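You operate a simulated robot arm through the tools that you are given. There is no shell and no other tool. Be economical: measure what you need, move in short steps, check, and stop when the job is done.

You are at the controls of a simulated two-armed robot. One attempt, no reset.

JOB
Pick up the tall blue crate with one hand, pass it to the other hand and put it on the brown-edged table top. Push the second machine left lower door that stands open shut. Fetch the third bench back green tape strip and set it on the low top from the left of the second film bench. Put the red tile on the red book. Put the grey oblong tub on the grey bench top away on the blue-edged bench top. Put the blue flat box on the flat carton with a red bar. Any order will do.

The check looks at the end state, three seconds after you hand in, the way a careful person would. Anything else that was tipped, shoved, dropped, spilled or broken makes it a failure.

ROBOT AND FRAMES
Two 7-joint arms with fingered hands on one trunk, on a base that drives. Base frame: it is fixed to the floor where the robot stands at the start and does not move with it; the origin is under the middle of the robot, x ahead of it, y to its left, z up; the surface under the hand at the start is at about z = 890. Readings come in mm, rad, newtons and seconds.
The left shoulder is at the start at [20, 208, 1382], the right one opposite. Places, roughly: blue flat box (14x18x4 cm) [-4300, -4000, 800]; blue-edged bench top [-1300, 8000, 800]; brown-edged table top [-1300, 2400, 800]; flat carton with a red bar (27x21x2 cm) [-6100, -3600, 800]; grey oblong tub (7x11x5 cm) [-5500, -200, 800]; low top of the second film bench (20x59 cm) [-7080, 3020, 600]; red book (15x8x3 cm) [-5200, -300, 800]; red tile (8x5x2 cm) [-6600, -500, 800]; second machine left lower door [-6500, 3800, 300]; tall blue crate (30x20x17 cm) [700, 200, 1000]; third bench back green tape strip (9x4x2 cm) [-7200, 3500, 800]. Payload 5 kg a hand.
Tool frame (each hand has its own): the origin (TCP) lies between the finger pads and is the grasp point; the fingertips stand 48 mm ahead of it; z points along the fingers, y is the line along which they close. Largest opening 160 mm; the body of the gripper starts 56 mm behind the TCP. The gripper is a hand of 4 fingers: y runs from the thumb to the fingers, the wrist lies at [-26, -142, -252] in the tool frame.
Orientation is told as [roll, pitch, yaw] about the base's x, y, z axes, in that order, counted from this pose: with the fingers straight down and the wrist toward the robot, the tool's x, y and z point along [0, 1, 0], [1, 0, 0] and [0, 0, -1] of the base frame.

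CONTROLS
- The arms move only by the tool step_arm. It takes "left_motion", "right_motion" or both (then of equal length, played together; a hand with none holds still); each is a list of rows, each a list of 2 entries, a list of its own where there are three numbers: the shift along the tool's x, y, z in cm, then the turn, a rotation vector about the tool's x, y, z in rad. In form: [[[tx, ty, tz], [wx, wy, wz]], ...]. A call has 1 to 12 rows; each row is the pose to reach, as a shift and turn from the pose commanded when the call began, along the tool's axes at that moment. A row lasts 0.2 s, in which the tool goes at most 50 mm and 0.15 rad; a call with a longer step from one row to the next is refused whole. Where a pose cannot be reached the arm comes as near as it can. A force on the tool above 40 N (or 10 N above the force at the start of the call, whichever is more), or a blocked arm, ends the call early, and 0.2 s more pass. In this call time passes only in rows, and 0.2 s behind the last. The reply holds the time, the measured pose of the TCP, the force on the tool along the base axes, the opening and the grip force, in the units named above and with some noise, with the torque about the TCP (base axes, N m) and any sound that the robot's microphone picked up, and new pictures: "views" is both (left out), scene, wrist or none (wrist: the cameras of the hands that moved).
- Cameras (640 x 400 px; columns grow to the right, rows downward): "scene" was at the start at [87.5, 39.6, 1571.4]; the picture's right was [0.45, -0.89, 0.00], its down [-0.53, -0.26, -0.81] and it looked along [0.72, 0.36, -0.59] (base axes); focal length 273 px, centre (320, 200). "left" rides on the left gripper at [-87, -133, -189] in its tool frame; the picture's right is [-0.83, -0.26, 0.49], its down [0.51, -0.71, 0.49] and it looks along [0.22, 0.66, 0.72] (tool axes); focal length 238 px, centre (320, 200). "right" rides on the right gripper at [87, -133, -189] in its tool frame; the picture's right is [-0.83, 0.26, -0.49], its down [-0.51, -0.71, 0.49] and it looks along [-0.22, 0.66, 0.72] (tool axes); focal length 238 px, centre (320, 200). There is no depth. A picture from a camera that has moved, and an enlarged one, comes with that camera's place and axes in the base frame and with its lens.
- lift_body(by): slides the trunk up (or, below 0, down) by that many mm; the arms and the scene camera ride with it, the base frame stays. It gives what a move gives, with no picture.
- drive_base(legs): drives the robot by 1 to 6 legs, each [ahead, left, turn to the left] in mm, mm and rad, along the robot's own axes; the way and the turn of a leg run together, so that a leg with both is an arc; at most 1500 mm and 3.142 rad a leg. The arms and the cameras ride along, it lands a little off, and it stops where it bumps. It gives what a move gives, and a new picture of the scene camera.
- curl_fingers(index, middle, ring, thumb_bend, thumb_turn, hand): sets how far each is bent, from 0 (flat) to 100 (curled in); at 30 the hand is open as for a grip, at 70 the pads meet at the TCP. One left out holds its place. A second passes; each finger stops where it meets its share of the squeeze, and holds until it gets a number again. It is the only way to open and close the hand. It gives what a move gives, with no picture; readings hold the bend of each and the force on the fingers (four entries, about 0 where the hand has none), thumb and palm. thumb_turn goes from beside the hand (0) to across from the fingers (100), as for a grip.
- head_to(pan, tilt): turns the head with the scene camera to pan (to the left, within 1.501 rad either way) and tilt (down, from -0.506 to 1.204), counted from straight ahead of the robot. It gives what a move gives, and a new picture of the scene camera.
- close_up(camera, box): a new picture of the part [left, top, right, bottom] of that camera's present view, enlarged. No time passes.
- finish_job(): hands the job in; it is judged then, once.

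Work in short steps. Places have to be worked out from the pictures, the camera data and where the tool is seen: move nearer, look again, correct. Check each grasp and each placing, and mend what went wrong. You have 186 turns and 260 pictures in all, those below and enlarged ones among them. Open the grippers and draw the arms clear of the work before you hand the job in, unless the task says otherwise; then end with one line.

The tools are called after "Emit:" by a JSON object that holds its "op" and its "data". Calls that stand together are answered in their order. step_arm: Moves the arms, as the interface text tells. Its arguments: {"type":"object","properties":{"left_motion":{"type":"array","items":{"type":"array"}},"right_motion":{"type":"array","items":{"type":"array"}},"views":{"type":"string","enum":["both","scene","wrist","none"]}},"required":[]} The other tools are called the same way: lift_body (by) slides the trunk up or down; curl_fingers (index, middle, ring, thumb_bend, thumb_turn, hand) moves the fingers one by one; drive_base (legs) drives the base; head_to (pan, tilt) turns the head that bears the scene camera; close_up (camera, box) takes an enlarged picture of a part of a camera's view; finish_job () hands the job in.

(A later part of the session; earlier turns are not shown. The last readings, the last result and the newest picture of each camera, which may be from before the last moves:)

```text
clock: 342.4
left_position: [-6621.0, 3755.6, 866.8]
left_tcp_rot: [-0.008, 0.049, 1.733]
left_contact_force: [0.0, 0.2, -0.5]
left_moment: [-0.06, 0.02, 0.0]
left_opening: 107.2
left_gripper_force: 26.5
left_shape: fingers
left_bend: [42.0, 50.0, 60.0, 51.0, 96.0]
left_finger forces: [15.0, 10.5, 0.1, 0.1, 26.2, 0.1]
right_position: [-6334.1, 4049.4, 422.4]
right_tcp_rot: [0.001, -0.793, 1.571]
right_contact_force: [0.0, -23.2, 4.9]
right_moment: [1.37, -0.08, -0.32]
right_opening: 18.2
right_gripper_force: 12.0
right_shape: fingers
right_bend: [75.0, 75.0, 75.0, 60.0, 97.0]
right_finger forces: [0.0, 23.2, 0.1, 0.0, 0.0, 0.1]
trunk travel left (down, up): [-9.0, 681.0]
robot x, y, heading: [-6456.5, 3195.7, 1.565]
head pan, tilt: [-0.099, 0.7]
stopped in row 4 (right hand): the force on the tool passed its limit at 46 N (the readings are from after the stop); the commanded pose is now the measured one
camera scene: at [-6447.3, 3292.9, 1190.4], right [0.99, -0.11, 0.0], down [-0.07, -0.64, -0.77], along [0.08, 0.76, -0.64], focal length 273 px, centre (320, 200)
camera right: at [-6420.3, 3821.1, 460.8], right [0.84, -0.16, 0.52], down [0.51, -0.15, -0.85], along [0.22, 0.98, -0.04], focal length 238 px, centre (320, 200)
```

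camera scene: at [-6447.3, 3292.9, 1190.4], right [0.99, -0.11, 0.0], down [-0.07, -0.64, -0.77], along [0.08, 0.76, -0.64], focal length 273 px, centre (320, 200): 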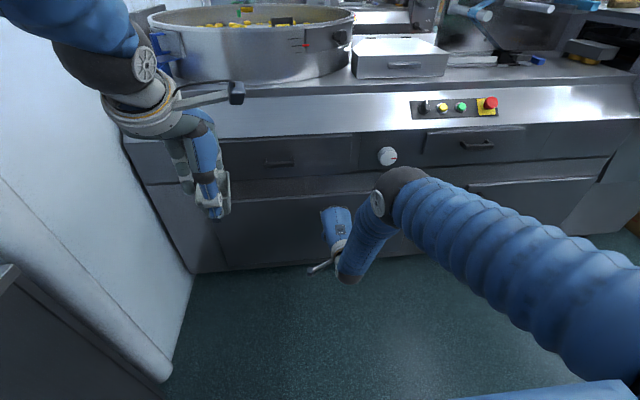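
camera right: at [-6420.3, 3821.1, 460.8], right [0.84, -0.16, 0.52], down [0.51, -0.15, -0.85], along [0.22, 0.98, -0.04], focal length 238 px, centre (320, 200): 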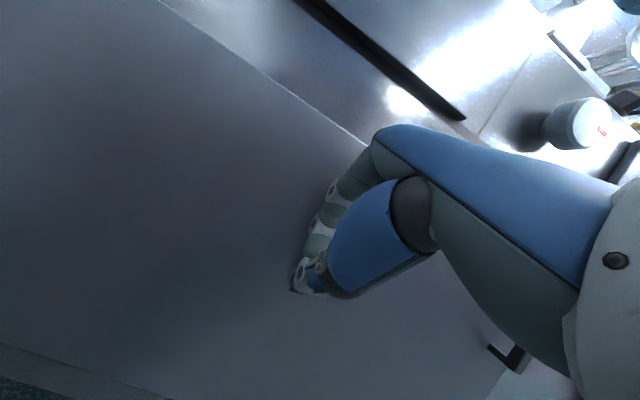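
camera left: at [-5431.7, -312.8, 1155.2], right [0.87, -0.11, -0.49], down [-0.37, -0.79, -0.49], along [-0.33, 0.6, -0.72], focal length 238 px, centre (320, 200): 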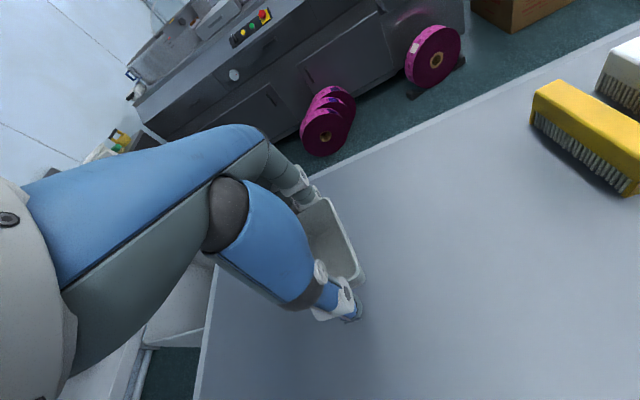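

The door is shut (46 N at the stop). I back off, raise the right arm and the trunk, and check it.

Emit:
{"op": "drive_base", "data": {"legs": [[-120, -130, 0]]}}

Emit:
{"op": "step_arm", "data": {"right_motion": [[[0, 1.5, -3.2], [0.067, 0, 0]], [[0, 3, -6.4], [0.133, 0, 0]], [[0, 4.5, -9.6], [0.2, 0, 0]], [[0, 6, -12.8], [0.267, 0, 0]], [[0, 7.6, -16], [0.333, 0, 0]], [[0, 9.1, -19.3], [0.4, 0, 0]], [[0, 10.6, -22.5], [0.467, 0, 0]], [[0, 12.1, -25.7], [0.533, 0, 0]], [[0, 13.6, -29], [0.6, 0, 0]], [[0, 15.1, -32.2], [0.667, 0, 0]], [[0, 16.7, -35.4], [0.733, 0, 0]], [[0, 18.2, -38.6], [0.8, 0, 0]]], "views": "none"}}

Emit:
{"op": "lift_body", "data": {"by": 380}}

Emit:
{"op": "drive_base", "data": {"legs": [[0, 0, 1.57]]}}

Emit:
{"op": "head_to", "data": {"pan": -0.15, "tilt": 0.75}}

```text
clock: 343.9
left_position: [-6488.8, 3633.2, 866.5]
left_tcp_rot: [-0.01, 0.047, 1.735]
left_contact_force: [0.4, -0.2, -0.8]
left_moment: [0.03, 0.04, -0.03]
left_opening: 107.5
left_gripper_force: 26.7
left_shape: fingers
left_bend: [42.0, 50.0, 60.0, 51.0, 96.0]
left_finger forces: [15.0, 10.3, 0.1, 0.1, 26.2, 0.0]
right_position: [-6201.5, 3929.4, 424.5]
right_tcp_rot: [0.003, -0.797, 1.57]
right_contact_force: [0.2, -1.2, 0.3]
right_moment: [0.03, 0.02, 0.05]
right_opening: 17.9
right_gripper_force: 0.1
right_shape: fingers
right_bend: [75.0, 75.0, 75.0, 60.0, 97.0]
right_finger forces: [0.1, 0.0, 0.0, 0.0, 0.0, 0.0]
trunk travel left (down, up): [-9.0, 681.0]
robot x, y, heading: [-6322.0, 3078.4, 1.56]
head pan, tilt: [-0.099, 0.7]
camera scene: at [-6316.2, 3170.8, 1190.3], right [0.99, -0.11, 0.0], down [-0.07, -0.64, -0.76], along [0.08, 0.76, -0.64], focal length 273 px, centre (320, 200)
```

scene: 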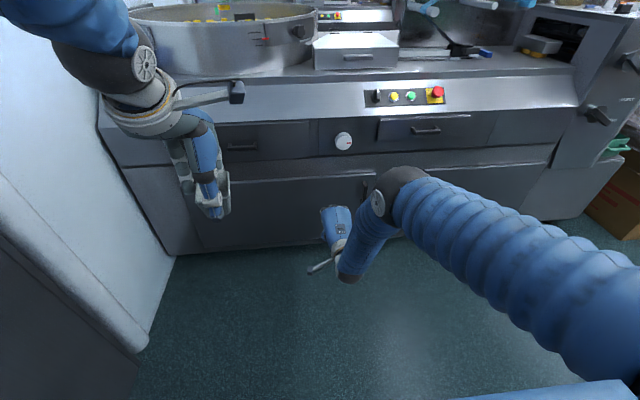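

```text
clock: 346.4
left_position: [-6489.1, 3634.0, 867.3]
left_tcp_rot: [-0.007, 0.046, 1.733]
left_contact_force: [0.2, 0.3, -0.2]
left_moment: [0.06, -0.01, 0.0]
left_opening: 107.5
left_gripper_force: 25.5
left_shape: fingers
left_bend: [42.0, 50.0, 60.0, 51.0, 96.0]
left_finger forces: [15.0, 10.5, 0.1, 0.1, 26.3, 0.0]
right_position: [-6200.9, 3780.7, 825.2]
right_tcp_rot: [0.001, 0.007, 1.573]
right_contact_force: [0.4, -1.4, -2.0]
right_moment: [0.14, 0.0, -0.02]
right_opening: 17.7
right_gripper_force: 0.1
right_shape: fingers
right_bend: [75.0, 75.0, 75.0, 60.0, 97.0]
right_finger forces: [0.1, 0.0, 0.0, 0.0, 0.1, 0.1]
trunk travel left (down, up): [-9.0, 681.0]
robot x, y, heading: [-6320.0, 3077.1, 1.559]
head pan, tilt: [-0.099, 0.7]
```

```text
clock: 350.1
left_position: [-6489.0, 3634.4, 1247.2]
left_tcp_rot: [-0.009, 0.049, 1.734]
left_contact_force: [0.2, -0.7, -0.3]
left_moment: [0.01, -0.03, 0.02]
left_opening: 107.2
left_gripper_force: 25.7
left_shape: fingers
left_bend: [42.0, 50.0, 60.0, 51.0, 96.0]
left_finger forces: [15.0, 10.4, 0.0, 0.0, 26.2, 0.1]
right_position: [-6202.1, 3783.7, 1204.4]
right_tcp_rot: [0.0, 0.005, 1.572]
right_contact_force: [0.1, 0.4, 0.1]
right_moment: [-0.01, -0.02, -0.02]
right_opening: 17.7
right_gripper_force: 0.1
right_shape: fingers
right_bend: [75.0, 75.0, 75.0, 60.0, 97.0]
right_finger forces: [0.1, 0.0, 0.0, 0.0, 0.0, 0.0]
trunk travel left (down, up): [-389.0, 301.0]
robot x, y, heading: [-6324.3, 3080.2, 1.561]
head pan, tilt: [-0.099, 0.7]
```

```text
clock: 354.3
left_position: [-6882.2, 2914.0, 1246.7]
left_tcp_rot: [-0.009, 0.048, -2.983]
left_contact_force: [-1.1, -0.9, -0.6]
left_moment: [0.03, 0.04, -0.02]
left_opening: 106.9
left_gripper_force: 25.5
left_shape: fingers
left_bend: [42.0, 50.0, 60.0, 51.0, 96.0]
left_finger forces: [14.7, 10.0, 0.1, 0.1, 25.3, 0.0]
right_position: [-7030.5, 3202.8, 1205.3]
right_tcp_rot: [-0.001, 0.003, 3.139]
right_contact_force: [0.4, 0.0, -0.5]
right_moment: [-0.02, -0.02, 0.03]
right_opening: 17.7
right_gripper_force: 0.0
right_shape: fingers
right_bend: [75.0, 75.0, 75.0, 60.0, 97.0]
right_finger forces: [0.1, 0.0, 0.0, 0.0, 0.0, 0.1]
trunk travel left (down, up): [-389.0, 301.0]
robot x, y, heading: [-6323.1, 3075.7, 3.126]
head pan, tilt: [-0.099, 0.7]
camera scene: at [-6420.8, 3085.8, 1570.3], right [0.11, 0.99, 0.0], down [0.64, -0.07, -0.76], along [-0.76, 0.09, -0.64], focal length 273 px, centre (320, 200)
```

scene: 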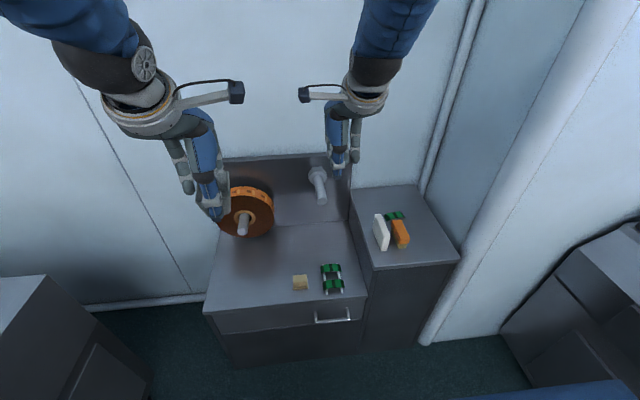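

```text
clock: 355.0
left_position: [-6883.1, 2914.0, 1246.7]
left_tcp_rot: [-0.008, 0.049, -2.982]
left_contact_force: [-0.2, -0.7, -0.6]
left_moment: [0.05, 0.02, 0.04]
left_opening: 106.9
left_gripper_force: 25.1
left_shape: fingers
left_bend: [42.0, 50.0, 60.0, 51.0, 96.0]
left_finger forces: [14.6, 10.0, 0.0, 0.0, 25.4, 0.0]
right_position: [-7031.0, 3202.9, 1205.2]
right_tcp_rot: [0.0, 0.005, 3.139]
right_contact_force: [-0.7, -0.2, -0.3]
right_moment: [0.03, 0.03, 0.0]
right_opening: 17.8
right_gripper_force: 0.0
right_shape: fingers
right_bend: [75.0, 75.0, 75.0, 60.0, 97.0]
right_finger forces: [0.1, 0.1, 0.0, 0.0, 0.1, 0.1]
trunk travel left (down, up): [-389.0, 301.0]
robot x, y, heading: [-6324.6, 3076.6, 3.133]
head pan, tilt: [-0.15, 0.75]
camera scene: at [-6418.2, 3089.8, 1566.0], right [0.16, 0.99, 0.0], down [0.67, -0.11, -0.73], along [-0.72, 0.12, -0.68], focal length 273 px, centre (320, 200)
```

scene: 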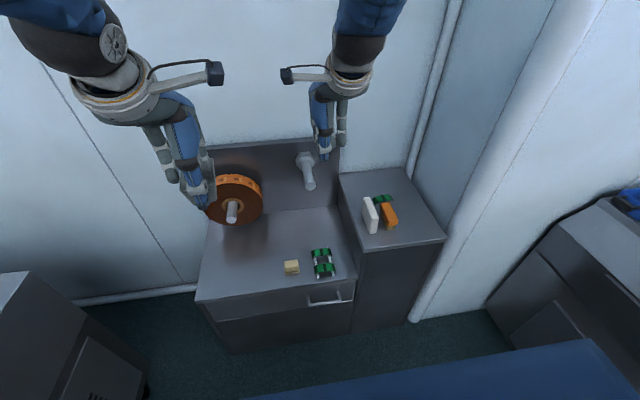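

The door is shut. Now a close look at the tape strips.

Emit:
{"op": "close_up", "data": {"camera": "scene", "box": [340, 170, 430, 250]}}

Emit:
{"op": "close_up", "data": {"camera": "right", "box": [200, 0, 640, 400]}}

```text
5.00 times, centred on (385, 210) of scene
camera zoom: at [-6418.2, 3089.8, 1566.0], right [0.16, 0.99, 0.0], down [0.67, -0.11, -0.73], along [-0.72, 0.12, -0.68], focal length 1363 px, centre (-5, 150)
```

zoom: 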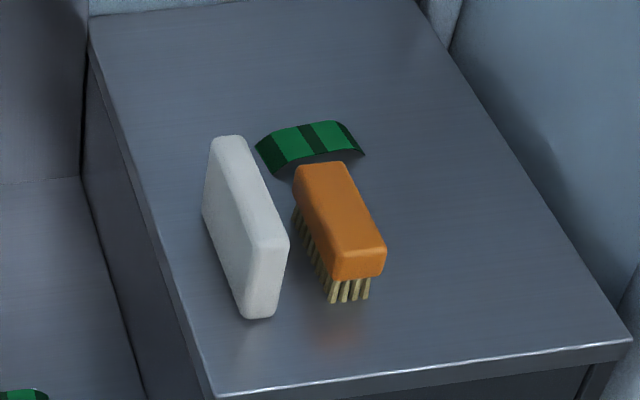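

```text
1.00 times, centred on (420, 200) of right (not enlarged: the box is as wide or as high as the picture)
camera zoom: at [-6900.4, 3114.9, 1394.9], right [-0.26, 0.84, 0.48], down [0.71, 0.5, -0.49], along [-0.65, 0.22, -0.73], focal length 238 px, centre (220, 200)
```

zoom: 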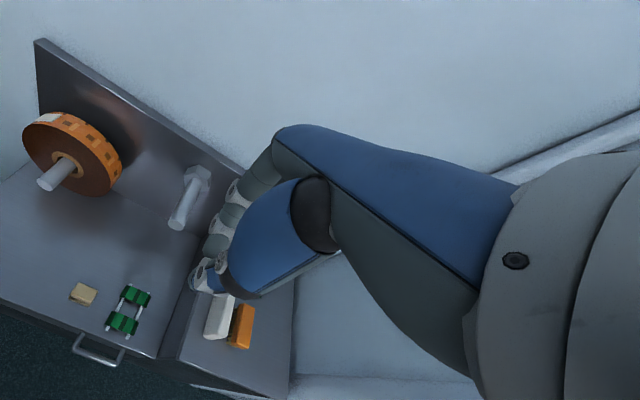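

Targets: green arched strip spans y ≈ 3432–3517 at x ≈ −7177; a brush stands just in front of its left part, so I'll grip its right part (y ≈ 3500) across its 4 cm width. I move closer, lower the trunk and half-close the right hand.

Emit:
{"op": "drive_base", "data": {"legs": [[80, -185, 0]]}}

Emit:
{"op": "lift_body", "data": {"by": -180}}

Emit:
{"op": "curl_fingers", "data": {"hand": "right", "index": 53, "middle": 53, "ring": 53, "thumb_bend": 53}}

Emit:
{"op": "close_up", "data": {"camera": "scene", "box": [320, 130, 480, 250]}}

```text
clock: 356.6
left_position: [-6961.1, 3096.7, 1246.0]
left_tcp_rot: [-0.008, 0.048, -2.981]
left_contact_force: [-0.1, 0.4, -0.9]
left_moment: [-0.07, -0.08, 0.01]
left_opening: 107.1
left_gripper_force: 25.2
left_shape: fingers
left_bend: [42.0, 50.0, 60.0, 51.0, 96.0]
left_finger forces: [14.7, 10.0, 0.0, 0.1, 25.4, 0.1]
right_position: [-7109.7, 3383.4, 1204.8]
right_tcp_rot: [0.002, 0.006, 3.142]
right_contact_force: [-0.4, 0.5, 0.1]
right_moment: [-0.07, -0.04, 0.0]
right_opening: 17.7
right_gripper_force: 0.0
right_shape: fingers
right_bend: [75.0, 75.0, 75.0, 60.0, 97.0]
right_finger forces: [0.0, 0.0, 0.1, 0.1, 0.0, 0.0]
trunk travel left (down, up): [-389.0, 301.0]
robot x, y, heading: [-6403.0, 3258.9, 3.128]
head pan, tilt: [-0.15, 0.75]
camera scene: at [-6496.9, 3274.1, 1566.0], right [0.16, 0.99, 0.0], down [0.67, -0.11, -0.73], along [-0.72, 0.12, -0.68], focal length 273 px, centre (320, 200)
```

scene: 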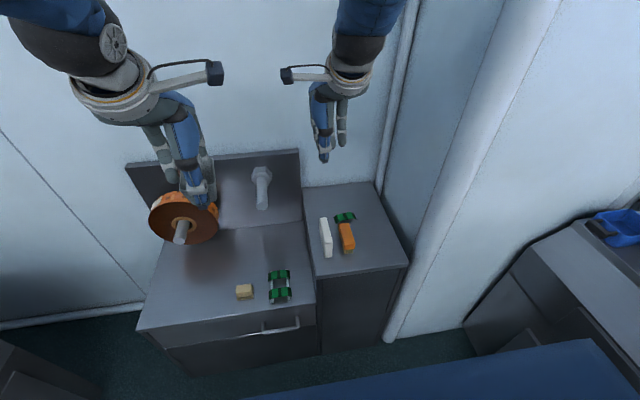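

```text
clock: 358.6
left_position: [-6960.9, 3095.4, 1067.1]
left_tcp_rot: [-0.008, 0.047, -2.981]
left_contact_force: [-0.4, 0.0, 0.0]
left_moment: [-0.01, 0.0, 0.05]
left_opening: 107.0
left_gripper_force: 25.3
left_shape: fingers
left_bend: [42.0, 50.0, 60.0, 51.0, 96.0]
left_finger forces: [14.7, 10.0, 0.1, 0.0, 25.3, 0.1]
right_position: [-7110.2, 3384.3, 1025.8]
right_tcp_rot: [0.001, 0.003, 3.141]
right_contact_force: [0.4, 0.0, 0.6]
right_moment: [-0.01, 0.04, 0.02]
right_opening: 18.1
right_gripper_force: 0.1
right_shape: fingers
right_bend: [75.0, 75.0, 75.0, 60.0, 97.0]
right_finger forces: [0.0, 0.0, 0.1, 0.0, 0.0, 0.0]
trunk travel left (down, up): [-209.0, 481.0]
robot x, y, heading: [-6403.3, 3263.4, 3.132]
head pan, tilt: [-0.15, 0.75]
```

```text
clock: 359.6
left_position: [-6960.7, 3096.2, 1066.3]
left_tcp_rot: [-0.009, 0.049, -2.981]
left_contact_force: [0.4, -0.4, 0.4]
left_moment: [-0.01, -0.02, 0.01]
left_opening: 106.8
left_gripper_force: 25.2
left_shape: fingers
left_bend: [42.0, 50.0, 60.0, 51.0, 96.0]
left_finger forces: [14.7, 10.1, 0.0, 0.1, 25.4, 0.0]
right_position: [-7108.7, 3383.6, 1026.4]
right_tcp_rot: [0.002, 0.005, 3.142]
right_contact_force: [-0.4, -0.3, 0.1]
right_moment: [-0.01, -0.01, -0.01]
right_opening: 78.9
right_gripper_force: 0.0
right_shape: fingers
right_bend: [53.0, 53.0, 53.0, 53.0, 97.0]
right_finger forces: [0.0, 0.0, 0.1, 0.0, 0.0, 0.1]
trunk travel left (down, up): [-209.0, 481.0]
robot x, y, heading: [-6404.1, 3259.1, 3.129]
head pan, tilt: [-0.15, 0.75]
```

```text
3.33 times, centred on (400, 190) of scene
camera zoom: at [-6496.4, 3273.2, 1386.0], right [0.16, 0.99, 0.0], down [0.67, -0.11, -0.73], along [-0.72, 0.12, -0.68], focal length 909 px, centre (53, 233)
```

zoom: 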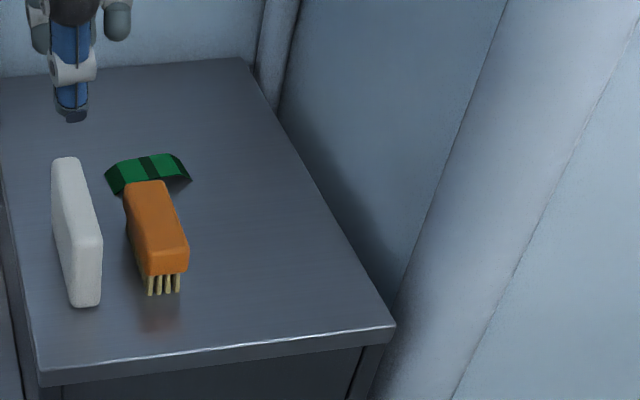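

Refined: strip centre [-7186,3486], brush rear end at x ≈ −7125. I move the right hand above [-7186,3505].

Emit:
{"op": "step_arm", "data": {"right_motion": [[[-3, 1.9, 1], [0, 0, 0]], [[-6, 3.9, 2], [0, 0, 0]], [[-9, 5.8, 4], [0, 0, 0]], [[-12.1, 7.7, 6.6], [0, 0, 0]]]}}

```text
clock: 360.6
left_position: [-6961.7, 3098.2, 1065.9]
left_tcp_rot: [-0.006, 0.049, -2.981]
left_contact_force: [-0.5, 1.1, -0.4]
left_moment: [-0.09, -0.06, 0.02]
left_opening: 107.0
left_gripper_force: 25.2
left_shape: fingers
left_bend: [42.0, 50.0, 60.0, 51.0, 96.0]
left_finger forces: [14.7, 10.0, 0.0, 0.0, 25.4, 0.1]
right_position: [-7187.1, 3507.6, 956.5]
right_tcp_rot: [0.001, 0.007, 3.142]
right_contact_force: [-0.2, 1.3, -0.1]
right_moment: [-0.04, -0.08, 0.03]
right_opening: 78.7
right_gripper_force: 0.1
right_shape: fingers
right_bend: [53.0, 53.0, 53.0, 53.0, 98.0]
right_finger forces: [0.1, 0.1, 0.0, 0.1, 0.1, 0.0]
trunk travel left (down, up): [-209.0, 481.0]
robot x, y, heading: [-6401.3, 3257.8, 3.13]
head pan, tilt: [-0.15, 0.75]
camera scene: at [-6497.8, 3274.7, 1385.8], right [0.16, 0.99, 0.0], down [0.67, -0.11, -0.73], along [-0.72, 0.12, -0.68], focal length 273 px, centre (320, 200)
camera right: at [-7056.5, 3420.5, 1147.3], right [-0.26, 0.84, 0.48], down [0.71, 0.51, -0.49], along [-0.65, 0.22, -0.73], focal length 238 px, centre (320, 200)
```

scene: 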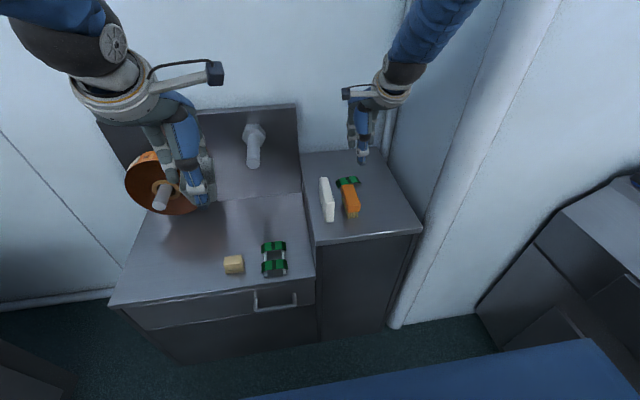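
right: 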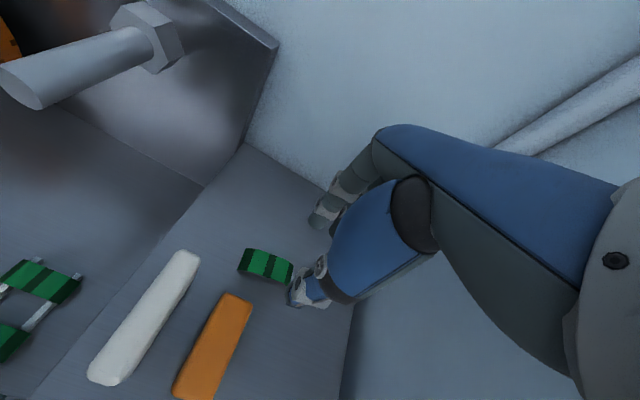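

The strip's centre is [-7190,3484]. I adjust slightly and go down beside it.

Emit:
{"op": "step_arm", "data": {"right_motion": [[[0.7, 0.4, 3], [0, 0, 0]], [[0.7, 0.4, 6.5], [0, 0, 0]], [[0.7, 0.4, 9.5], [0, 0, 0]]]}}

```text
clock: 361.4
left_position: [-6962.5, 3095.5, 1066.4]
left_tcp_rot: [-0.008, 0.05, -2.981]
left_contact_force: [-0.5, 1.2, -0.6]
left_moment: [-0.03, -0.08, 0.0]
left_opening: 106.9
left_gripper_force: 25.0
left_shape: fingers
left_bend: [42.0, 50.0, 60.0, 51.0, 96.0]
left_finger forces: [14.7, 10.0, 0.0, 0.1, 25.4, 0.0]
right_position: [-7189.8, 3497.9, 862.9]
right_tcp_rot: [0.003, 0.004, 3.14]
right_contact_force: [-2.1, 0.0, 1.0]
right_moment: [-0.01, -0.13, 0.08]
right_opening: 78.7
right_gripper_force: 0.0
right_shape: fingers
right_bend: [53.0, 53.0, 53.0, 53.0, 98.0]
right_finger forces: [0.1, 0.0, 0.1, 0.1, 0.0, 0.0]
trunk travel left (down, up): [-209.0, 481.0]
robot x, y, heading: [-6403.5, 3261.4, 3.133]
head pan, tilt: [-0.15, 0.75]
camera scene: at [-6497.8, 3273.7, 1385.8], right [0.16, 0.99, 0.0], down [0.67, -0.11, -0.73], along [-0.72, 0.12, -0.68], focal length 273 px, centre (320, 200)
camera right: at [-7059.1, 3411.2, 1052.8], right [-0.26, 0.84, 0.48], down [0.71, 0.5, -0.49], along [-0.65, 0.22, -0.73], focal length 238 px, centre (320, 200)
```

scene: 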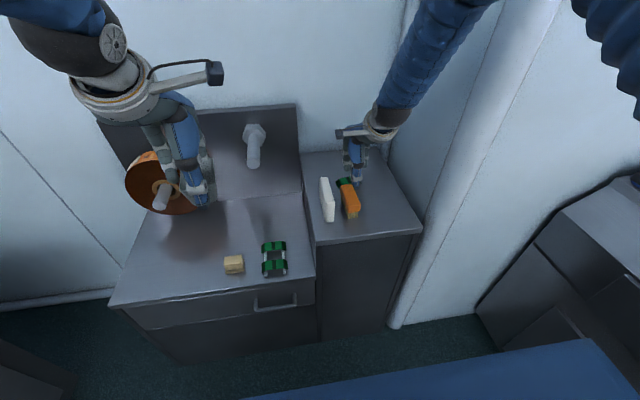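
right: 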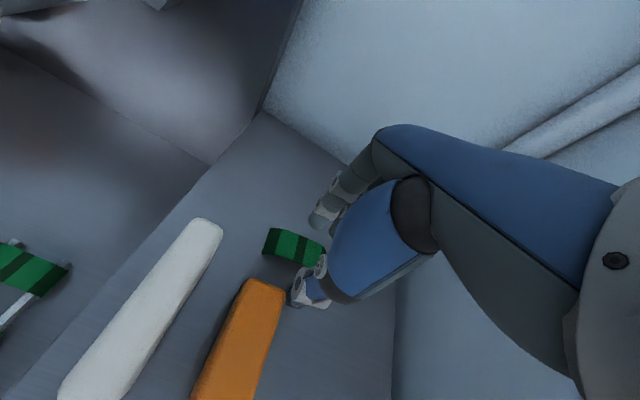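

Positioned right. I go down another 8 mm and close.

Emit:
{"op": "step_arm", "data": {"right_motion": [[[0, 0, 0.4], [0, 0, 0]], [[0, 0, 0.8], [0, 0, 0]]], "views": "none"}}

Emit:
{"op": "curl_fingers", "data": {"hand": "right", "index": 68, "middle": 68, "ring": 68, "thumb_bend": 68}}

Emit:
{"op": "close_up", "data": {"camera": "right", "box": [200, 150, 420, 350]}}

```text
clock: 362.0
left_position: [-6961.1, 3095.6, 1068.0]
left_tcp_rot: [-0.008, 0.05, -2.981]
left_contact_force: [-0.5, 0.2, -0.6]
left_moment: [0.01, 0.03, 0.01]
left_opening: 106.9
left_gripper_force: 25.7
left_shape: fingers
left_bend: [42.0, 50.0, 60.0, 51.0, 96.0]
left_finger forces: [14.7, 10.2, 0.0, 0.0, 25.4, 0.1]
right_position: [-7188.8, 3498.6, 856.4]
right_tcp_rot: [0.001, 0.004, 3.143]
right_contact_force: [-0.6, 0.2, 0.3]
right_moment: [0.0, 0.02, -0.01]
right_opening: 78.6
right_gripper_force: 0.2
right_shape: fingers
right_bend: [53.0, 53.0, 53.0, 53.0, 98.0]
right_finger forces: [0.0, 0.0, 0.0, 0.0, 0.2, 0.0]
trunk travel left (down, up): [-209.0, 481.0]
robot x, y, heading: [-6404.6, 3261.9, 3.132]
head pan, tilt: [-0.15, 0.75]
```

```text
clock: 363.0
left_position: [-6960.3, 3096.0, 1066.6]
left_tcp_rot: [-0.008, 0.049, -2.98]
left_contact_force: [0.1, 0.0, -1.0]
left_moment: [0.03, 0.02, -0.03]
left_opening: 106.9
left_gripper_force: 25.5
left_shape: fingers
left_bend: [42.0, 50.0, 60.0, 51.0, 96.0]
left_finger forces: [14.7, 10.1, 0.0, 0.1, 25.4, 0.0]
right_position: [-7188.9, 3497.7, 857.1]
right_tcp_rot: [0.002, 0.002, 3.141]
right_contact_force: [0.1, -0.2, -0.3]
right_moment: [-0.01, -0.02, 0.06]
right_opening: 20.5
right_gripper_force: 0.0
right_shape: fingers
right_bend: [68.0, 68.0, 68.0, 68.0, 98.0]
right_finger forces: [0.1, 0.0, 0.1, 0.1, 0.0, 0.0]
trunk travel left (down, up): [-209.0, 481.0]
robot x, y, heading: [-6406.4, 3261.4, 3.133]
head pan, tilt: [-0.15, 0.75]
```

```text
2.00 times, centred on (310, 250) of right
camera zoom: at [-7058.8, 3410.4, 1046.3], right [-0.26, 0.83, 0.48], down [0.71, 0.51, -0.49], along [-0.65, 0.22, -0.73], focal length 477 px, centre (340, 100)
```

zoom: 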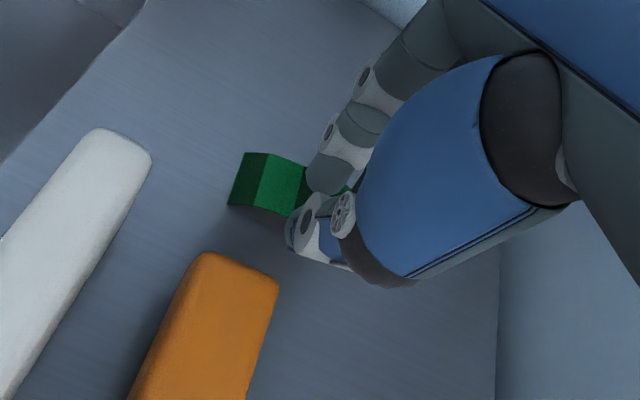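

The fingers closed above the strip, so the surface is lower than assumed. I reopen, go down until touching, and retry.

Emit:
{"op": "curl_fingers", "data": {"hand": "right", "index": 54, "middle": 54, "ring": 54, "thumb_bend": 53}}

Emit:
{"op": "step_arm", "data": {"right_motion": [[[0, 0, 0.5], [0, 0, 0]], [[0, 0, 1.0], [0, 0, 0]], [[0, 0, 1.4], [0, 0, 0]]], "views": "none"}}

```text
clock: 364.0
left_position: [-6960.7, 3095.6, 1066.3]
left_tcp_rot: [-0.007, 0.049, -2.981]
left_contact_force: [0.0, -0.4, -1.1]
left_moment: [-0.01, 0.0, 0.01]
left_opening: 107.2
left_gripper_force: 25.3
left_shape: fingers
left_bend: [42.0, 50.0, 60.0, 51.0, 96.0]
left_finger forces: [14.7, 10.0, 0.1, 0.0, 25.5, 0.1]
right_position: [-7189.3, 3497.0, 856.3]
right_tcp_rot: [0.002, 0.003, 3.143]
right_contact_force: [-0.5, 0.2, 0.6]
right_moment: [0.02, 0.02, 0.0]
right_opening: 76.8
right_gripper_force: 0.0
right_shape: fingers
right_bend: [54.0, 54.0, 54.0, 53.0, 98.0]
right_finger forces: [0.0, 0.0, 0.0, 0.0, 0.2, 0.1]
trunk travel left (down, up): [-209.0, 481.0]
robot x, y, heading: [-6403.2, 3262.5, 3.131]
head pan, tilt: [-0.15, 0.75]
```

```text
clock: 364.8
left_position: [-6961.0, 3096.7, 1066.5]
left_tcp_rot: [-0.007, 0.048, -2.98]
left_contact_force: [-0.3, 0.0, -0.5]
left_moment: [0.0, -0.02, -0.02]
left_opening: 107.1
left_gripper_force: 24.5
left_shape: fingers
left_bend: [42.0, 50.0, 60.0, 51.0, 96.0]
left_finger forces: [14.7, 10.1, 0.0, 0.0, 25.3, 0.0]
right_position: [-7190.3, 3497.3, 842.7]
right_tcp_rot: [0.002, 0.004, 3.143]
right_contact_force: [0.0, -0.8, 0.7]
right_moment: [-0.02, -0.02, 0.02]
right_opening: 77.1
right_gripper_force: 0.2
right_shape: fingers
right_bend: [54.0, 54.0, 54.0, 53.0, 98.0]
right_finger forces: [0.0, 0.1, 0.0, 0.0, 0.2, 0.0]
trunk travel left (down, up): [-209.0, 481.0]
robot x, y, heading: [-6402.1, 3259.0, 3.132]
head pan, tilt: [-0.15, 0.75]
```

No contact at z 843 yet; I go on in small steps.

Emit:
{"op": "step_arm", "data": {"right_motion": [[[0, 0, 0.4], [0, 0, 0]], [[0, 0, 0.8], [0, 0, 0]], [[0, 0, 1.2], [0, 0, 0]]], "views": "wrist"}}

```text
clock: 365.6
left_position: [-6962.1, 3096.3, 1067.4]
left_tcp_rot: [-0.009, 0.046, -2.981]
left_contact_force: [-0.9, -0.1, 0.0]
left_moment: [0.01, -0.05, 0.01]
left_opening: 106.8
left_gripper_force: 25.0
left_shape: fingers
left_bend: [42.0, 50.0, 60.0, 51.0, 96.0]
left_finger forces: [14.7, 10.1, 0.0, 0.0, 25.4, 0.1]
right_position: [-7191.3, 3498.2, 834.5]
right_tcp_rot: [0.0, -0.003, 3.141]
right_contact_force: [-1.1, 0.9, 23.0]
right_moment: [0.12, 1.05, -0.07]
right_opening: 76.4
right_gripper_force: 11.3
right_shape: fingers
right_bend: [54.0, 54.0, 54.0, 53.0, 98.0]
right_finger forces: [8.1, 15.0, 0.0, 0.1, 0.0, 0.1]
trunk travel left (down, up): [-209.0, 481.0]
robot x, y, heading: [-6403.4, 3259.2, 3.133]
head pan, tilt: [-0.15, 0.75]
camera right: at [-7059.5, 3411.0, 1023.2], right [-0.26, 0.84, 0.49], down [0.71, 0.51, -0.49], along [-0.66, 0.22, -0.72], focal length 238 px, centre (320, 200)
```

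right: 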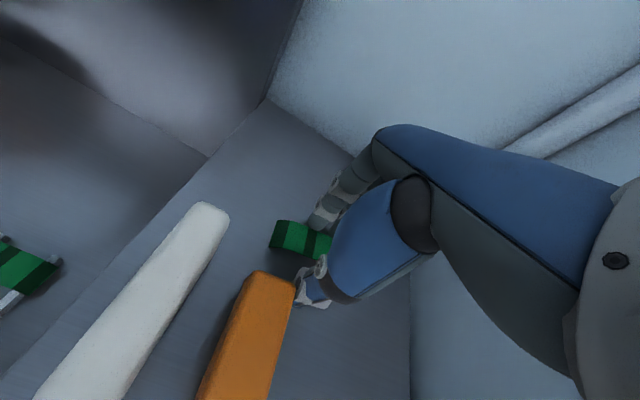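

Surface reached at TCP z ≈ 835. I ease up 3 mm and close on the strip.

Emit:
{"op": "step_arm", "data": {"right_motion": [[[0, 0.3, -0.6], [0, 0, 0]]], "views": "none"}}

Emit:
{"op": "curl_fingers", "data": {"hand": "right", "index": 68, "middle": 68, "ring": 68, "thumb_bend": 68}}

Emit:
{"op": "close_up", "data": {"camera": "right", "box": [200, 150, 420, 350]}}

```text
clock: 366.0
left_position: [-6960.4, 3096.2, 1066.3]
left_tcp_rot: [-0.009, 0.046, -2.981]
left_contact_force: [1.1, 0.0, -0.6]
left_moment: [0.02, 0.0, -0.01]
left_opening: 106.9
left_gripper_force: 25.2
left_shape: fingers
left_bend: [42.0, 50.0, 60.0, 51.0, 96.0]
left_finger forces: [14.7, 10.1, 0.0, 0.0, 25.4, 0.0]
right_position: [-7190.9, 3497.8, 835.8]
right_tcp_rot: [0.001, 0.006, 3.142]
right_contact_force: [-1.1, 1.5, 8.9]
right_moment: [0.22, 0.44, -0.06]
right_opening: 77.1
right_gripper_force: 4.5
right_shape: fingers
right_bend: [54.0, 54.0, 54.0, 53.0, 98.0]
right_finger forces: [0.0, 9.2, 0.2, 0.0, 0.2, 0.1]
trunk travel left (down, up): [-209.0, 481.0]
robot x, y, heading: [-6405.9, 3256.0, 3.127]
head pan, tilt: [-0.15, 0.75]
```

```text
clock: 367.0
left_position: [-6962.1, 3096.2, 1067.0]
left_tcp_rot: [-0.008, 0.05, -2.982]
left_contact_force: [0.7, -0.1, -0.4]
left_moment: [0.03, 0.02, -0.02]
left_opening: 107.0
left_gripper_force: 25.3
left_shape: fingers
left_bend: [42.0, 50.0, 60.0, 51.0, 96.0]
left_finger forces: [14.7, 10.1, 0.0, 0.0, 25.4, 0.0]
right_position: [-7191.6, 3497.8, 834.4]
right_tcp_rot: [0.0, 0.005, 3.144]
right_contact_force: [-1.0, -0.1, 0.0]
right_moment: [0.01, 0.0, 0.02]
right_opening: 41.5
right_gripper_force: 10.7
right_shape: fingers
right_bend: [63.0, 66.0, 68.0, 63.0, 97.0]
right_finger forces: [7.6, 3.2, 0.0, 0.1, 10.8, 0.0]
trunk travel left (down, up): [-209.0, 481.0]
robot x, y, heading: [-6404.2, 3259.6, 3.129]
head pan, tilt: [-0.15, 0.75]
```

```text
2.00 times, centred on (310, 250) of right
camera zoom: at [-7061.7, 3410.5, 1025.7], right [-0.26, 0.83, 0.48], down [0.71, 0.51, -0.49], along [-0.65, 0.22, -0.73], focal length 477 px, centre (340, 100)
```

zoom: 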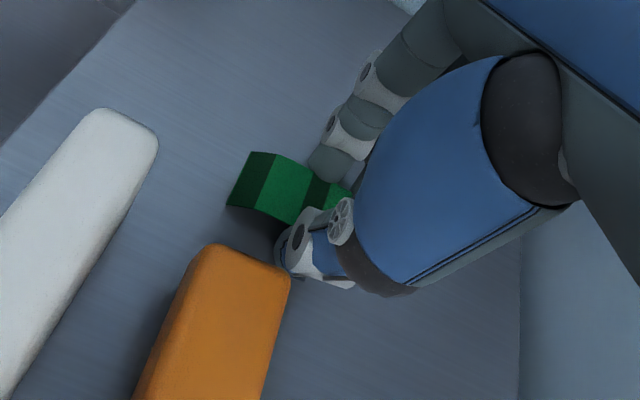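

The strip is gripped at 41 mm. I squeeze a little more and lift.

Emit:
{"op": "curl_fingers", "data": {"hand": "right", "index": 73, "middle": 73, "thumb_bend": 73}}

Emit:
{"op": "step_arm", "data": {"right_motion": [[[0, 0, -2], [0, 0, 0]], [[0, 0, -6], [0, 0, 0]], [[0, 0, -10], [0, 0, 0]], [[0, 0, -14], [0, 0, 0]]]}}

```text
clock: 368.0
left_position: [-6961.2, 3095.8, 1066.9]
left_tcp_rot: [-0.008, 0.049, -2.982]
left_contact_force: [-0.6, -0.1, -1.0]
left_moment: [0.02, 0.02, 0.01]
left_opening: 106.8
left_gripper_force: 25.0
left_shape: fingers
left_bend: [42.0, 50.0, 60.0, 51.0, 96.0]
left_finger forces: [14.7, 10.0, 0.0, 0.0, 25.5, 0.0]
right_position: [-7191.3, 3496.9, 836.0]
right_tcp_rot: [0.002, 0.005, 3.142]
right_contact_force: [-0.9, 0.4, 0.4]
right_moment: [0.06, 0.01, -0.01]
right_opening: 40.6
right_gripper_force: 22.6
right_shape: fingers
right_bend: [64.0, 68.0, 68.0, 64.0, 96.0]
right_finger forces: [12.7, 9.6, 0.0, 0.0, 22.4, 0.0]
trunk travel left (down, up): [-209.0, 481.0]
robot x, y, heading: [-6401.4, 3255.4, 3.132]
head pan, tilt: [-0.15, 0.75]
```

```text
clock: 369.0
left_position: [-6960.2, 3095.7, 1067.6]
left_tcp_rot: [-0.008, 0.047, -2.981]
left_contact_force: [0.3, -0.7, -0.2]
left_moment: [0.0, 0.07, 0.03]
left_opening: 106.9
left_gripper_force: 25.4
left_shape: fingers
left_bend: [42.0, 50.0, 60.0, 51.0, 96.0]
left_finger forces: [14.7, 10.1, 0.1, 0.0, 25.5, 0.0]
right_position: [-7193.1, 3498.5, 975.5]
right_tcp_rot: [0.0, 0.007, -3.143]
right_contact_force: [2.3, -0.1, -1.2]
right_moment: [0.0, 0.2, -0.01]
right_opening: 40.7
right_gripper_force: 22.2
right_shape: fingers
right_bend: [63.0, 68.0, 68.0, 64.0, 96.0]
right_finger forces: [12.7, 9.6, 0.1, 0.1, 22.3, 0.0]
trunk travel left (down, up): [-209.0, 481.0]
robot x, y, heading: [-6401.5, 3260.6, 3.134]
head pan, tilt: [-0.15, 0.75]
camera scene: at [-6495.3, 3273.0, 1386.2], right [0.16, 0.99, 0.0], down [0.67, -0.11, -0.73], along [-0.72, 0.12, -0.68], focal length 273 px, centre (320, 200)
camera right: at [-7062.5, 3411.1, 1165.5], right [-0.26, 0.83, 0.48], down [0.71, 0.51, -0.49], along [-0.65, 0.22, -0.73], focal length 238 px, centre (320, 200)
```

scene: 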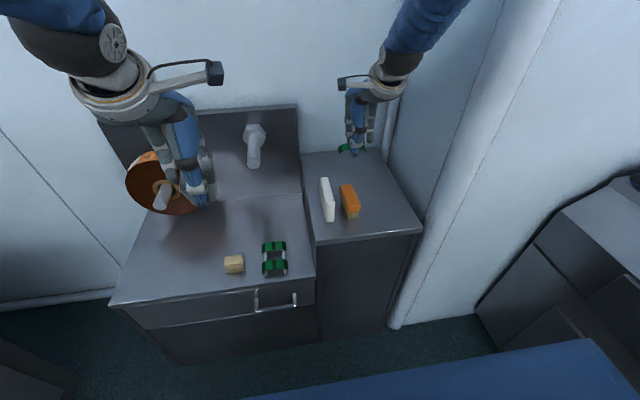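
right: 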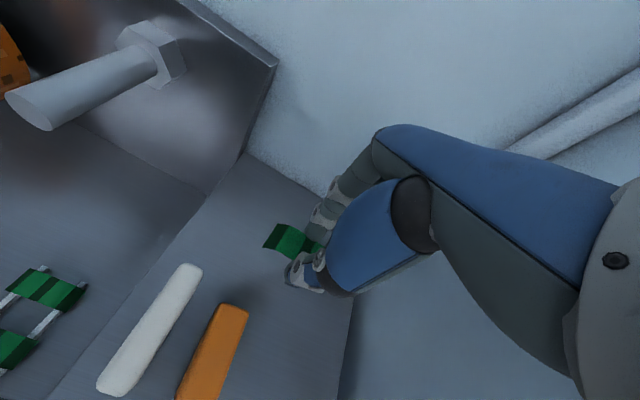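

The strip is held. The low top (z ≈ 600) is free left of the sponge, around [-7060,2985]. I pull the hand back 13 cm, strafe left 400 mm and lower the trunk.

Emit:
{"op": "step_arm", "data": {"right_motion": [[[0, -4.4, 0], [0, 0, 0]], [[0, -8.8, 0], [0, 0, 0]], [[0, -13.2, 0], [0, 0, 0]]], "views": "none"}}

Emit:
{"op": "drive_base", "data": {"legs": [[0, 400, 0]]}}

Emit:
{"op": "lift_body", "data": {"by": -195}}

Emit:
{"op": "head_to", "data": {"pan": -0.1, "tilt": 0.75}}

```text
clock: 369.8
left_position: [-6958.3, 3096.2, 1069.7]
left_tcp_rot: [-0.008, 0.046, -2.982]
left_contact_force: [0.7, 0.9, 0.9]
left_moment: [0.0, 0.11, 0.04]
left_opening: 107.2
left_gripper_force: 25.3
left_shape: fingers
left_bend: [42.0, 50.0, 60.0, 51.0, 96.0]
left_finger forces: [14.6, 10.1, 0.1, 0.0, 25.4, 0.1]
right_position: [-7059.1, 3497.1, 975.9]
right_tcp_rot: [0.002, 0.003, 3.143]
right_contact_force: [0.3, -1.4, 0.9]
right_moment: [0.02, 0.03, -0.02]
right_opening: 40.9
right_gripper_force: 22.3
right_shape: fingers
right_bend: [63.0, 68.0, 68.0, 64.0, 96.0]
right_finger forces: [12.6, 9.5, 0.0, 0.0, 22.2, 0.0]
trunk travel left (down, up): [-209.0, 481.0]
robot x, y, heading: [-6400.4, 3262.3, 3.134]
head pan, tilt: [-0.15, 0.75]
```

```text
clock: 372.3
left_position: [-6965.1, 2690.9, 1066.2]
left_tcp_rot: [-0.007, 0.049, -2.981]
left_contact_force: [-0.3, -0.9, -0.2]
left_moment: [0.1, -0.01, -0.02]
left_opening: 106.9
left_gripper_force: 25.1
left_shape: fingers
left_bend: [42.0, 50.0, 60.0, 51.0, 96.0]
left_finger forces: [14.7, 10.1, 0.1, 0.0, 25.3, 0.1]
right_position: [-7065.0, 3092.4, 974.7]
right_tcp_rot: [-0.001, 0.005, 3.142]
right_contact_force: [-0.3, -0.5, -0.1]
right_moment: [0.07, -0.01, -0.01]
right_opening: 40.6
right_gripper_force: 21.9
right_shape: fingers
right_bend: [63.0, 68.0, 68.0, 64.0, 96.0]
right_finger forces: [12.6, 9.6, 0.0, 0.0, 22.1, 0.0]
trunk travel left (down, up): [-209.0, 481.0]
robot x, y, heading: [-6409.9, 2855.0, 3.13]
head pan, tilt: [-0.15, 0.75]
camera scene: at [-6500.7, 2867.4, 1386.0], right [0.16, 0.99, 0.0], down [0.67, -0.11, -0.73], along [-0.72, 0.12, -0.68], focal length 273 px, centre (320, 200)
```

scene: 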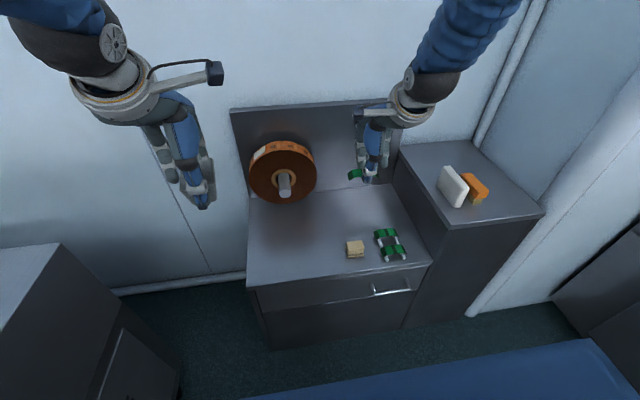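

```text
clock: 374.4
left_position: [-6966.4, 2692.4, 871.7]
left_tcp_rot: [-0.009, 0.049, -2.979]
left_contact_force: [0.0, -0.7, -0.6]
left_moment: [0.01, -0.02, -0.02]
left_opening: 106.9
left_gripper_force: 25.2
left_shape: fingers
left_bend: [42.0, 50.0, 60.0, 51.0, 96.0]
left_finger forces: [14.6, 10.0, 0.0, 0.0, 25.4, 0.1]
right_position: [-7064.2, 3093.3, 781.5]
right_tcp_rot: [0.002, 0.003, 3.139]
right_contact_force: [0.4, 0.6, -0.2]
right_moment: [0.03, -0.01, 0.01]
right_opening: 41.1
right_gripper_force: 22.1
right_shape: fingers
right_bend: [63.0, 68.0, 68.0, 64.0, 96.0]
right_finger forces: [12.7, 9.6, 0.1, 0.0, 22.2, 0.0]
trunk travel left (down, up): [-14.0, 676.0]
robot x, y, heading: [-6406.0, 2855.2, 3.128]
head pan, tilt: [-0.15, 0.75]
```

```text
clock: 375.0
left_position: [-6965.5, 2692.2, 871.7]
left_tcp_rot: [-0.007, 0.048, -2.982]
left_contact_force: [-0.4, -0.1, -0.4]
left_moment: [0.02, 0.0, -0.03]
left_opening: 107.0
left_gripper_force: 25.0
left_shape: fingers
left_bend: [42.0, 50.0, 60.0, 51.0, 96.0]
left_finger forces: [14.7, 10.1, 0.0, 0.0, 25.4, 0.0]
right_position: [-7064.8, 3093.0, 779.0]
right_tcp_rot: [0.001, 0.004, 3.141]
right_contact_force: [0.5, 0.2, 0.4]
right_moment: [0.02, -0.02, -0.02]
right_opening: 40.6
right_gripper_force: 21.9
right_shape: fingers
right_bend: [63.0, 68.0, 68.0, 64.0, 96.0]
right_finger forces: [12.4, 9.6, 0.1, 0.0, 22.2, 0.1]
trunk travel left (down, up): [-14.0, 676.0]
robot x, y, heading: [-6407.6, 2854.0, 3.128]
head pan, tilt: [-0.099, 0.75]
camera scene: at [-6501.2, 2864.2, 1191.0], right [0.11, 0.99, 0.0], down [0.68, -0.08, -0.73], along [-0.73, 0.08, -0.68], focal length 273 px, centre (320, 200)
```

scene: 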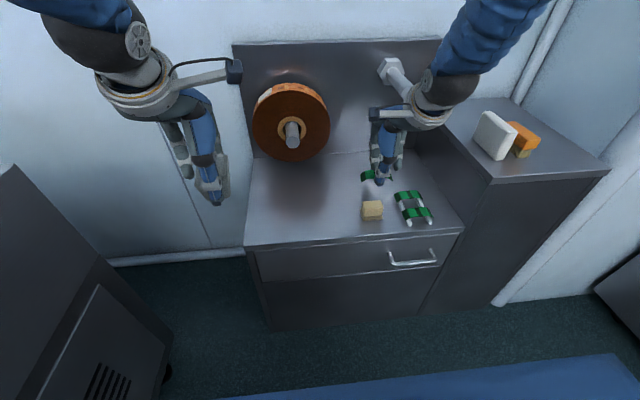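

The free spot left of the sponge is clear. I move over [-7075,2985] and lower to about 2 cm above the low top.

Emit:
{"op": "step_arm", "data": {"right_motion": [[[3.6, 0.3, 1], [0, 0, 0]], [[7.2, 0.7, 2], [0, 0, 0]], [[10.8, 1, 4], [0, 0, 0]], [[10.8, 1, 7.5], [0, 0, 0]], [[10.8, 1, 10.5], [0, 0, 0]]]}}

```text
clock: 376.2
left_position: [-6966.0, 2691.1, 871.6]
left_tcp_rot: [-0.01, 0.048, -2.982]
left_contact_force: [-0.5, -0.2, 0.2]
left_moment: [-0.04, -0.04, -0.02]
left_opening: 106.9
left_gripper_force: 25.1
left_shape: fingers
left_bend: [42.0, 50.0, 60.0, 51.0, 96.0]
left_finger forces: [14.6, 10.2, 0.1, 0.0, 25.5, 0.1]
right_position: [-7072.5, 2984.9, 674.9]
right_tcp_rot: [0.002, 0.003, 3.14]
right_contact_force: [-1.1, 1.0, 0.7]
right_moment: [-0.05, -0.1, 0.04]
right_opening: 41.0
right_gripper_force: 21.8
right_shape: fingers
right_bend: [63.0, 68.0, 68.0, 64.0, 96.0]
right_finger forces: [12.7, 9.4, 0.0, 0.0, 22.1, 0.1]
trunk travel left (down, up): [-14.0, 676.0]
robot x, y, heading: [-6407.9, 2854.3, 3.134]
head pan, tilt: [-0.099, 0.75]
camera scene: at [-6501.6, 2864.2, 1190.9], right [0.11, 0.99, 0.0], down [0.68, -0.07, -0.73], along [-0.73, 0.08, -0.68], focal length 273 px, centre (320, 200)
camera right: at [-6943.3, 2897.9, 864.1], right [-0.26, 0.84, 0.48], down [0.71, 0.5, -0.49], along [-0.65, 0.22, -0.73], focal length 238 px, centre (320, 200)
```

scene: 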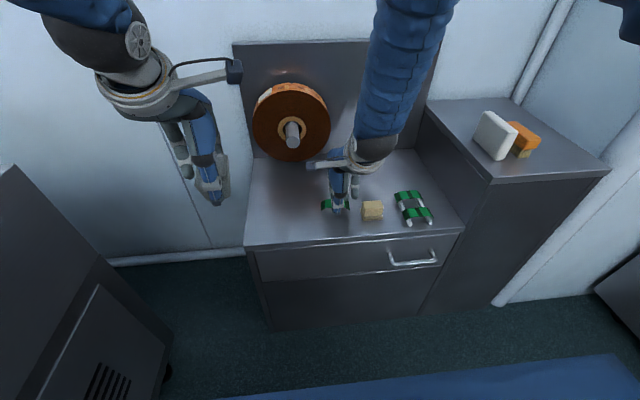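
right: 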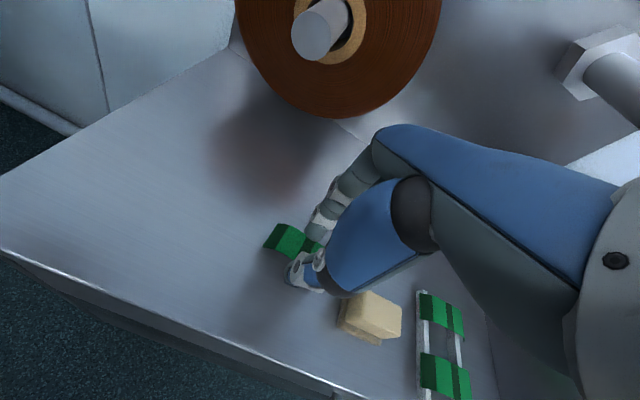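

A little close to the sponge; I shift 3 cm left and lower in small steps.

Emit:
{"op": "step_arm", "data": {"right_motion": [[[3, 0, 0], [0, 0, 0]], [[3, 0, 0.8], [0, 0, 0]], [[3, 0, 1.6], [0, 0, 0]]], "views": "none"}}

Emit:
{"op": "step_arm", "data": {"right_motion": [[[0, 0, 0.4], [0, 0, 0]], [[0, 0, 0.8], [0, 0, 0]]], "views": "wrist"}}

```text
clock: 377.0
left_position: [-6965.5, 2691.3, 873.0]
left_tcp_rot: [-0.008, 0.049, -2.981]
left_contact_force: [-0.6, 0.6, -0.6]
left_moment: [0.01, -0.01, 0.03]
left_opening: 106.7
left_gripper_force: 25.7
left_shape: fingers
left_bend: [42.0, 50.0, 60.0, 51.0, 96.0]
left_finger forces: [14.7, 10.0, 0.0, 0.1, 25.4, 0.0]
right_position: [-7073.4, 2955.9, 658.8]
right_tcp_rot: [0.001, 0.005, 3.142]
right_contact_force: [0.0, 0.1, -0.1]
right_moment: [0.01, 0.01, -0.01]
right_opening: 40.7
right_gripper_force: 22.5
right_shape: fingers
right_bend: [63.0, 68.0, 68.0, 64.0, 96.0]
right_finger forces: [12.6, 9.4, 0.0, 0.1, 22.1, 0.1]
trunk travel left (down, up): [-14.0, 676.0]
robot x, y, heading: [-6404.7, 2854.8, 3.136]
head pan, tilt: [-0.099, 0.75]
```

```text
clock: 377.6
left_position: [-6963.9, 2691.9, 873.0]
left_tcp_rot: [-0.009, 0.047, -2.982]
left_contact_force: [0.5, 0.2, -0.8]
left_moment: [-0.01, 0.0, -0.03]
left_opening: 107.0
left_gripper_force: 25.1
left_shape: fingers
left_bend: [42.0, 50.0, 60.0, 51.0, 96.0]
left_finger forces: [14.8, 10.1, 0.1, 0.0, 25.4, 0.0]
right_position: [-7073.2, 2957.1, 653.2]
right_tcp_rot: [0.003, 0.0, 3.142]
right_contact_force: [1.6, 0.0, 16.6]
right_moment: [-0.32, 0.05, 0.06]
right_opening: 40.4
right_gripper_force: 30.3
right_shape: fingers
right_bend: [63.0, 68.0, 68.0, 64.0, 96.0]
right_finger forces: [27.6, 8.6, 0.1, 0.1, 25.2, 0.0]
trunk travel left (down, up): [-14.0, 676.0]
robot x, y, heading: [-6406.0, 2855.2, 3.13]
head pan, tilt: [-0.099, 0.75]
camera right: at [-6943.4, 2868.8, 842.3], right [-0.26, 0.84, 0.49], down [0.71, 0.5, -0.49], along [-0.66, 0.22, -0.72], focal length 238 px, centre (320, 200)
```

right: 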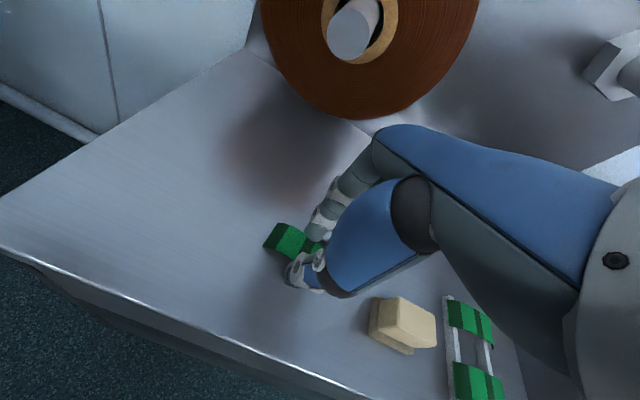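

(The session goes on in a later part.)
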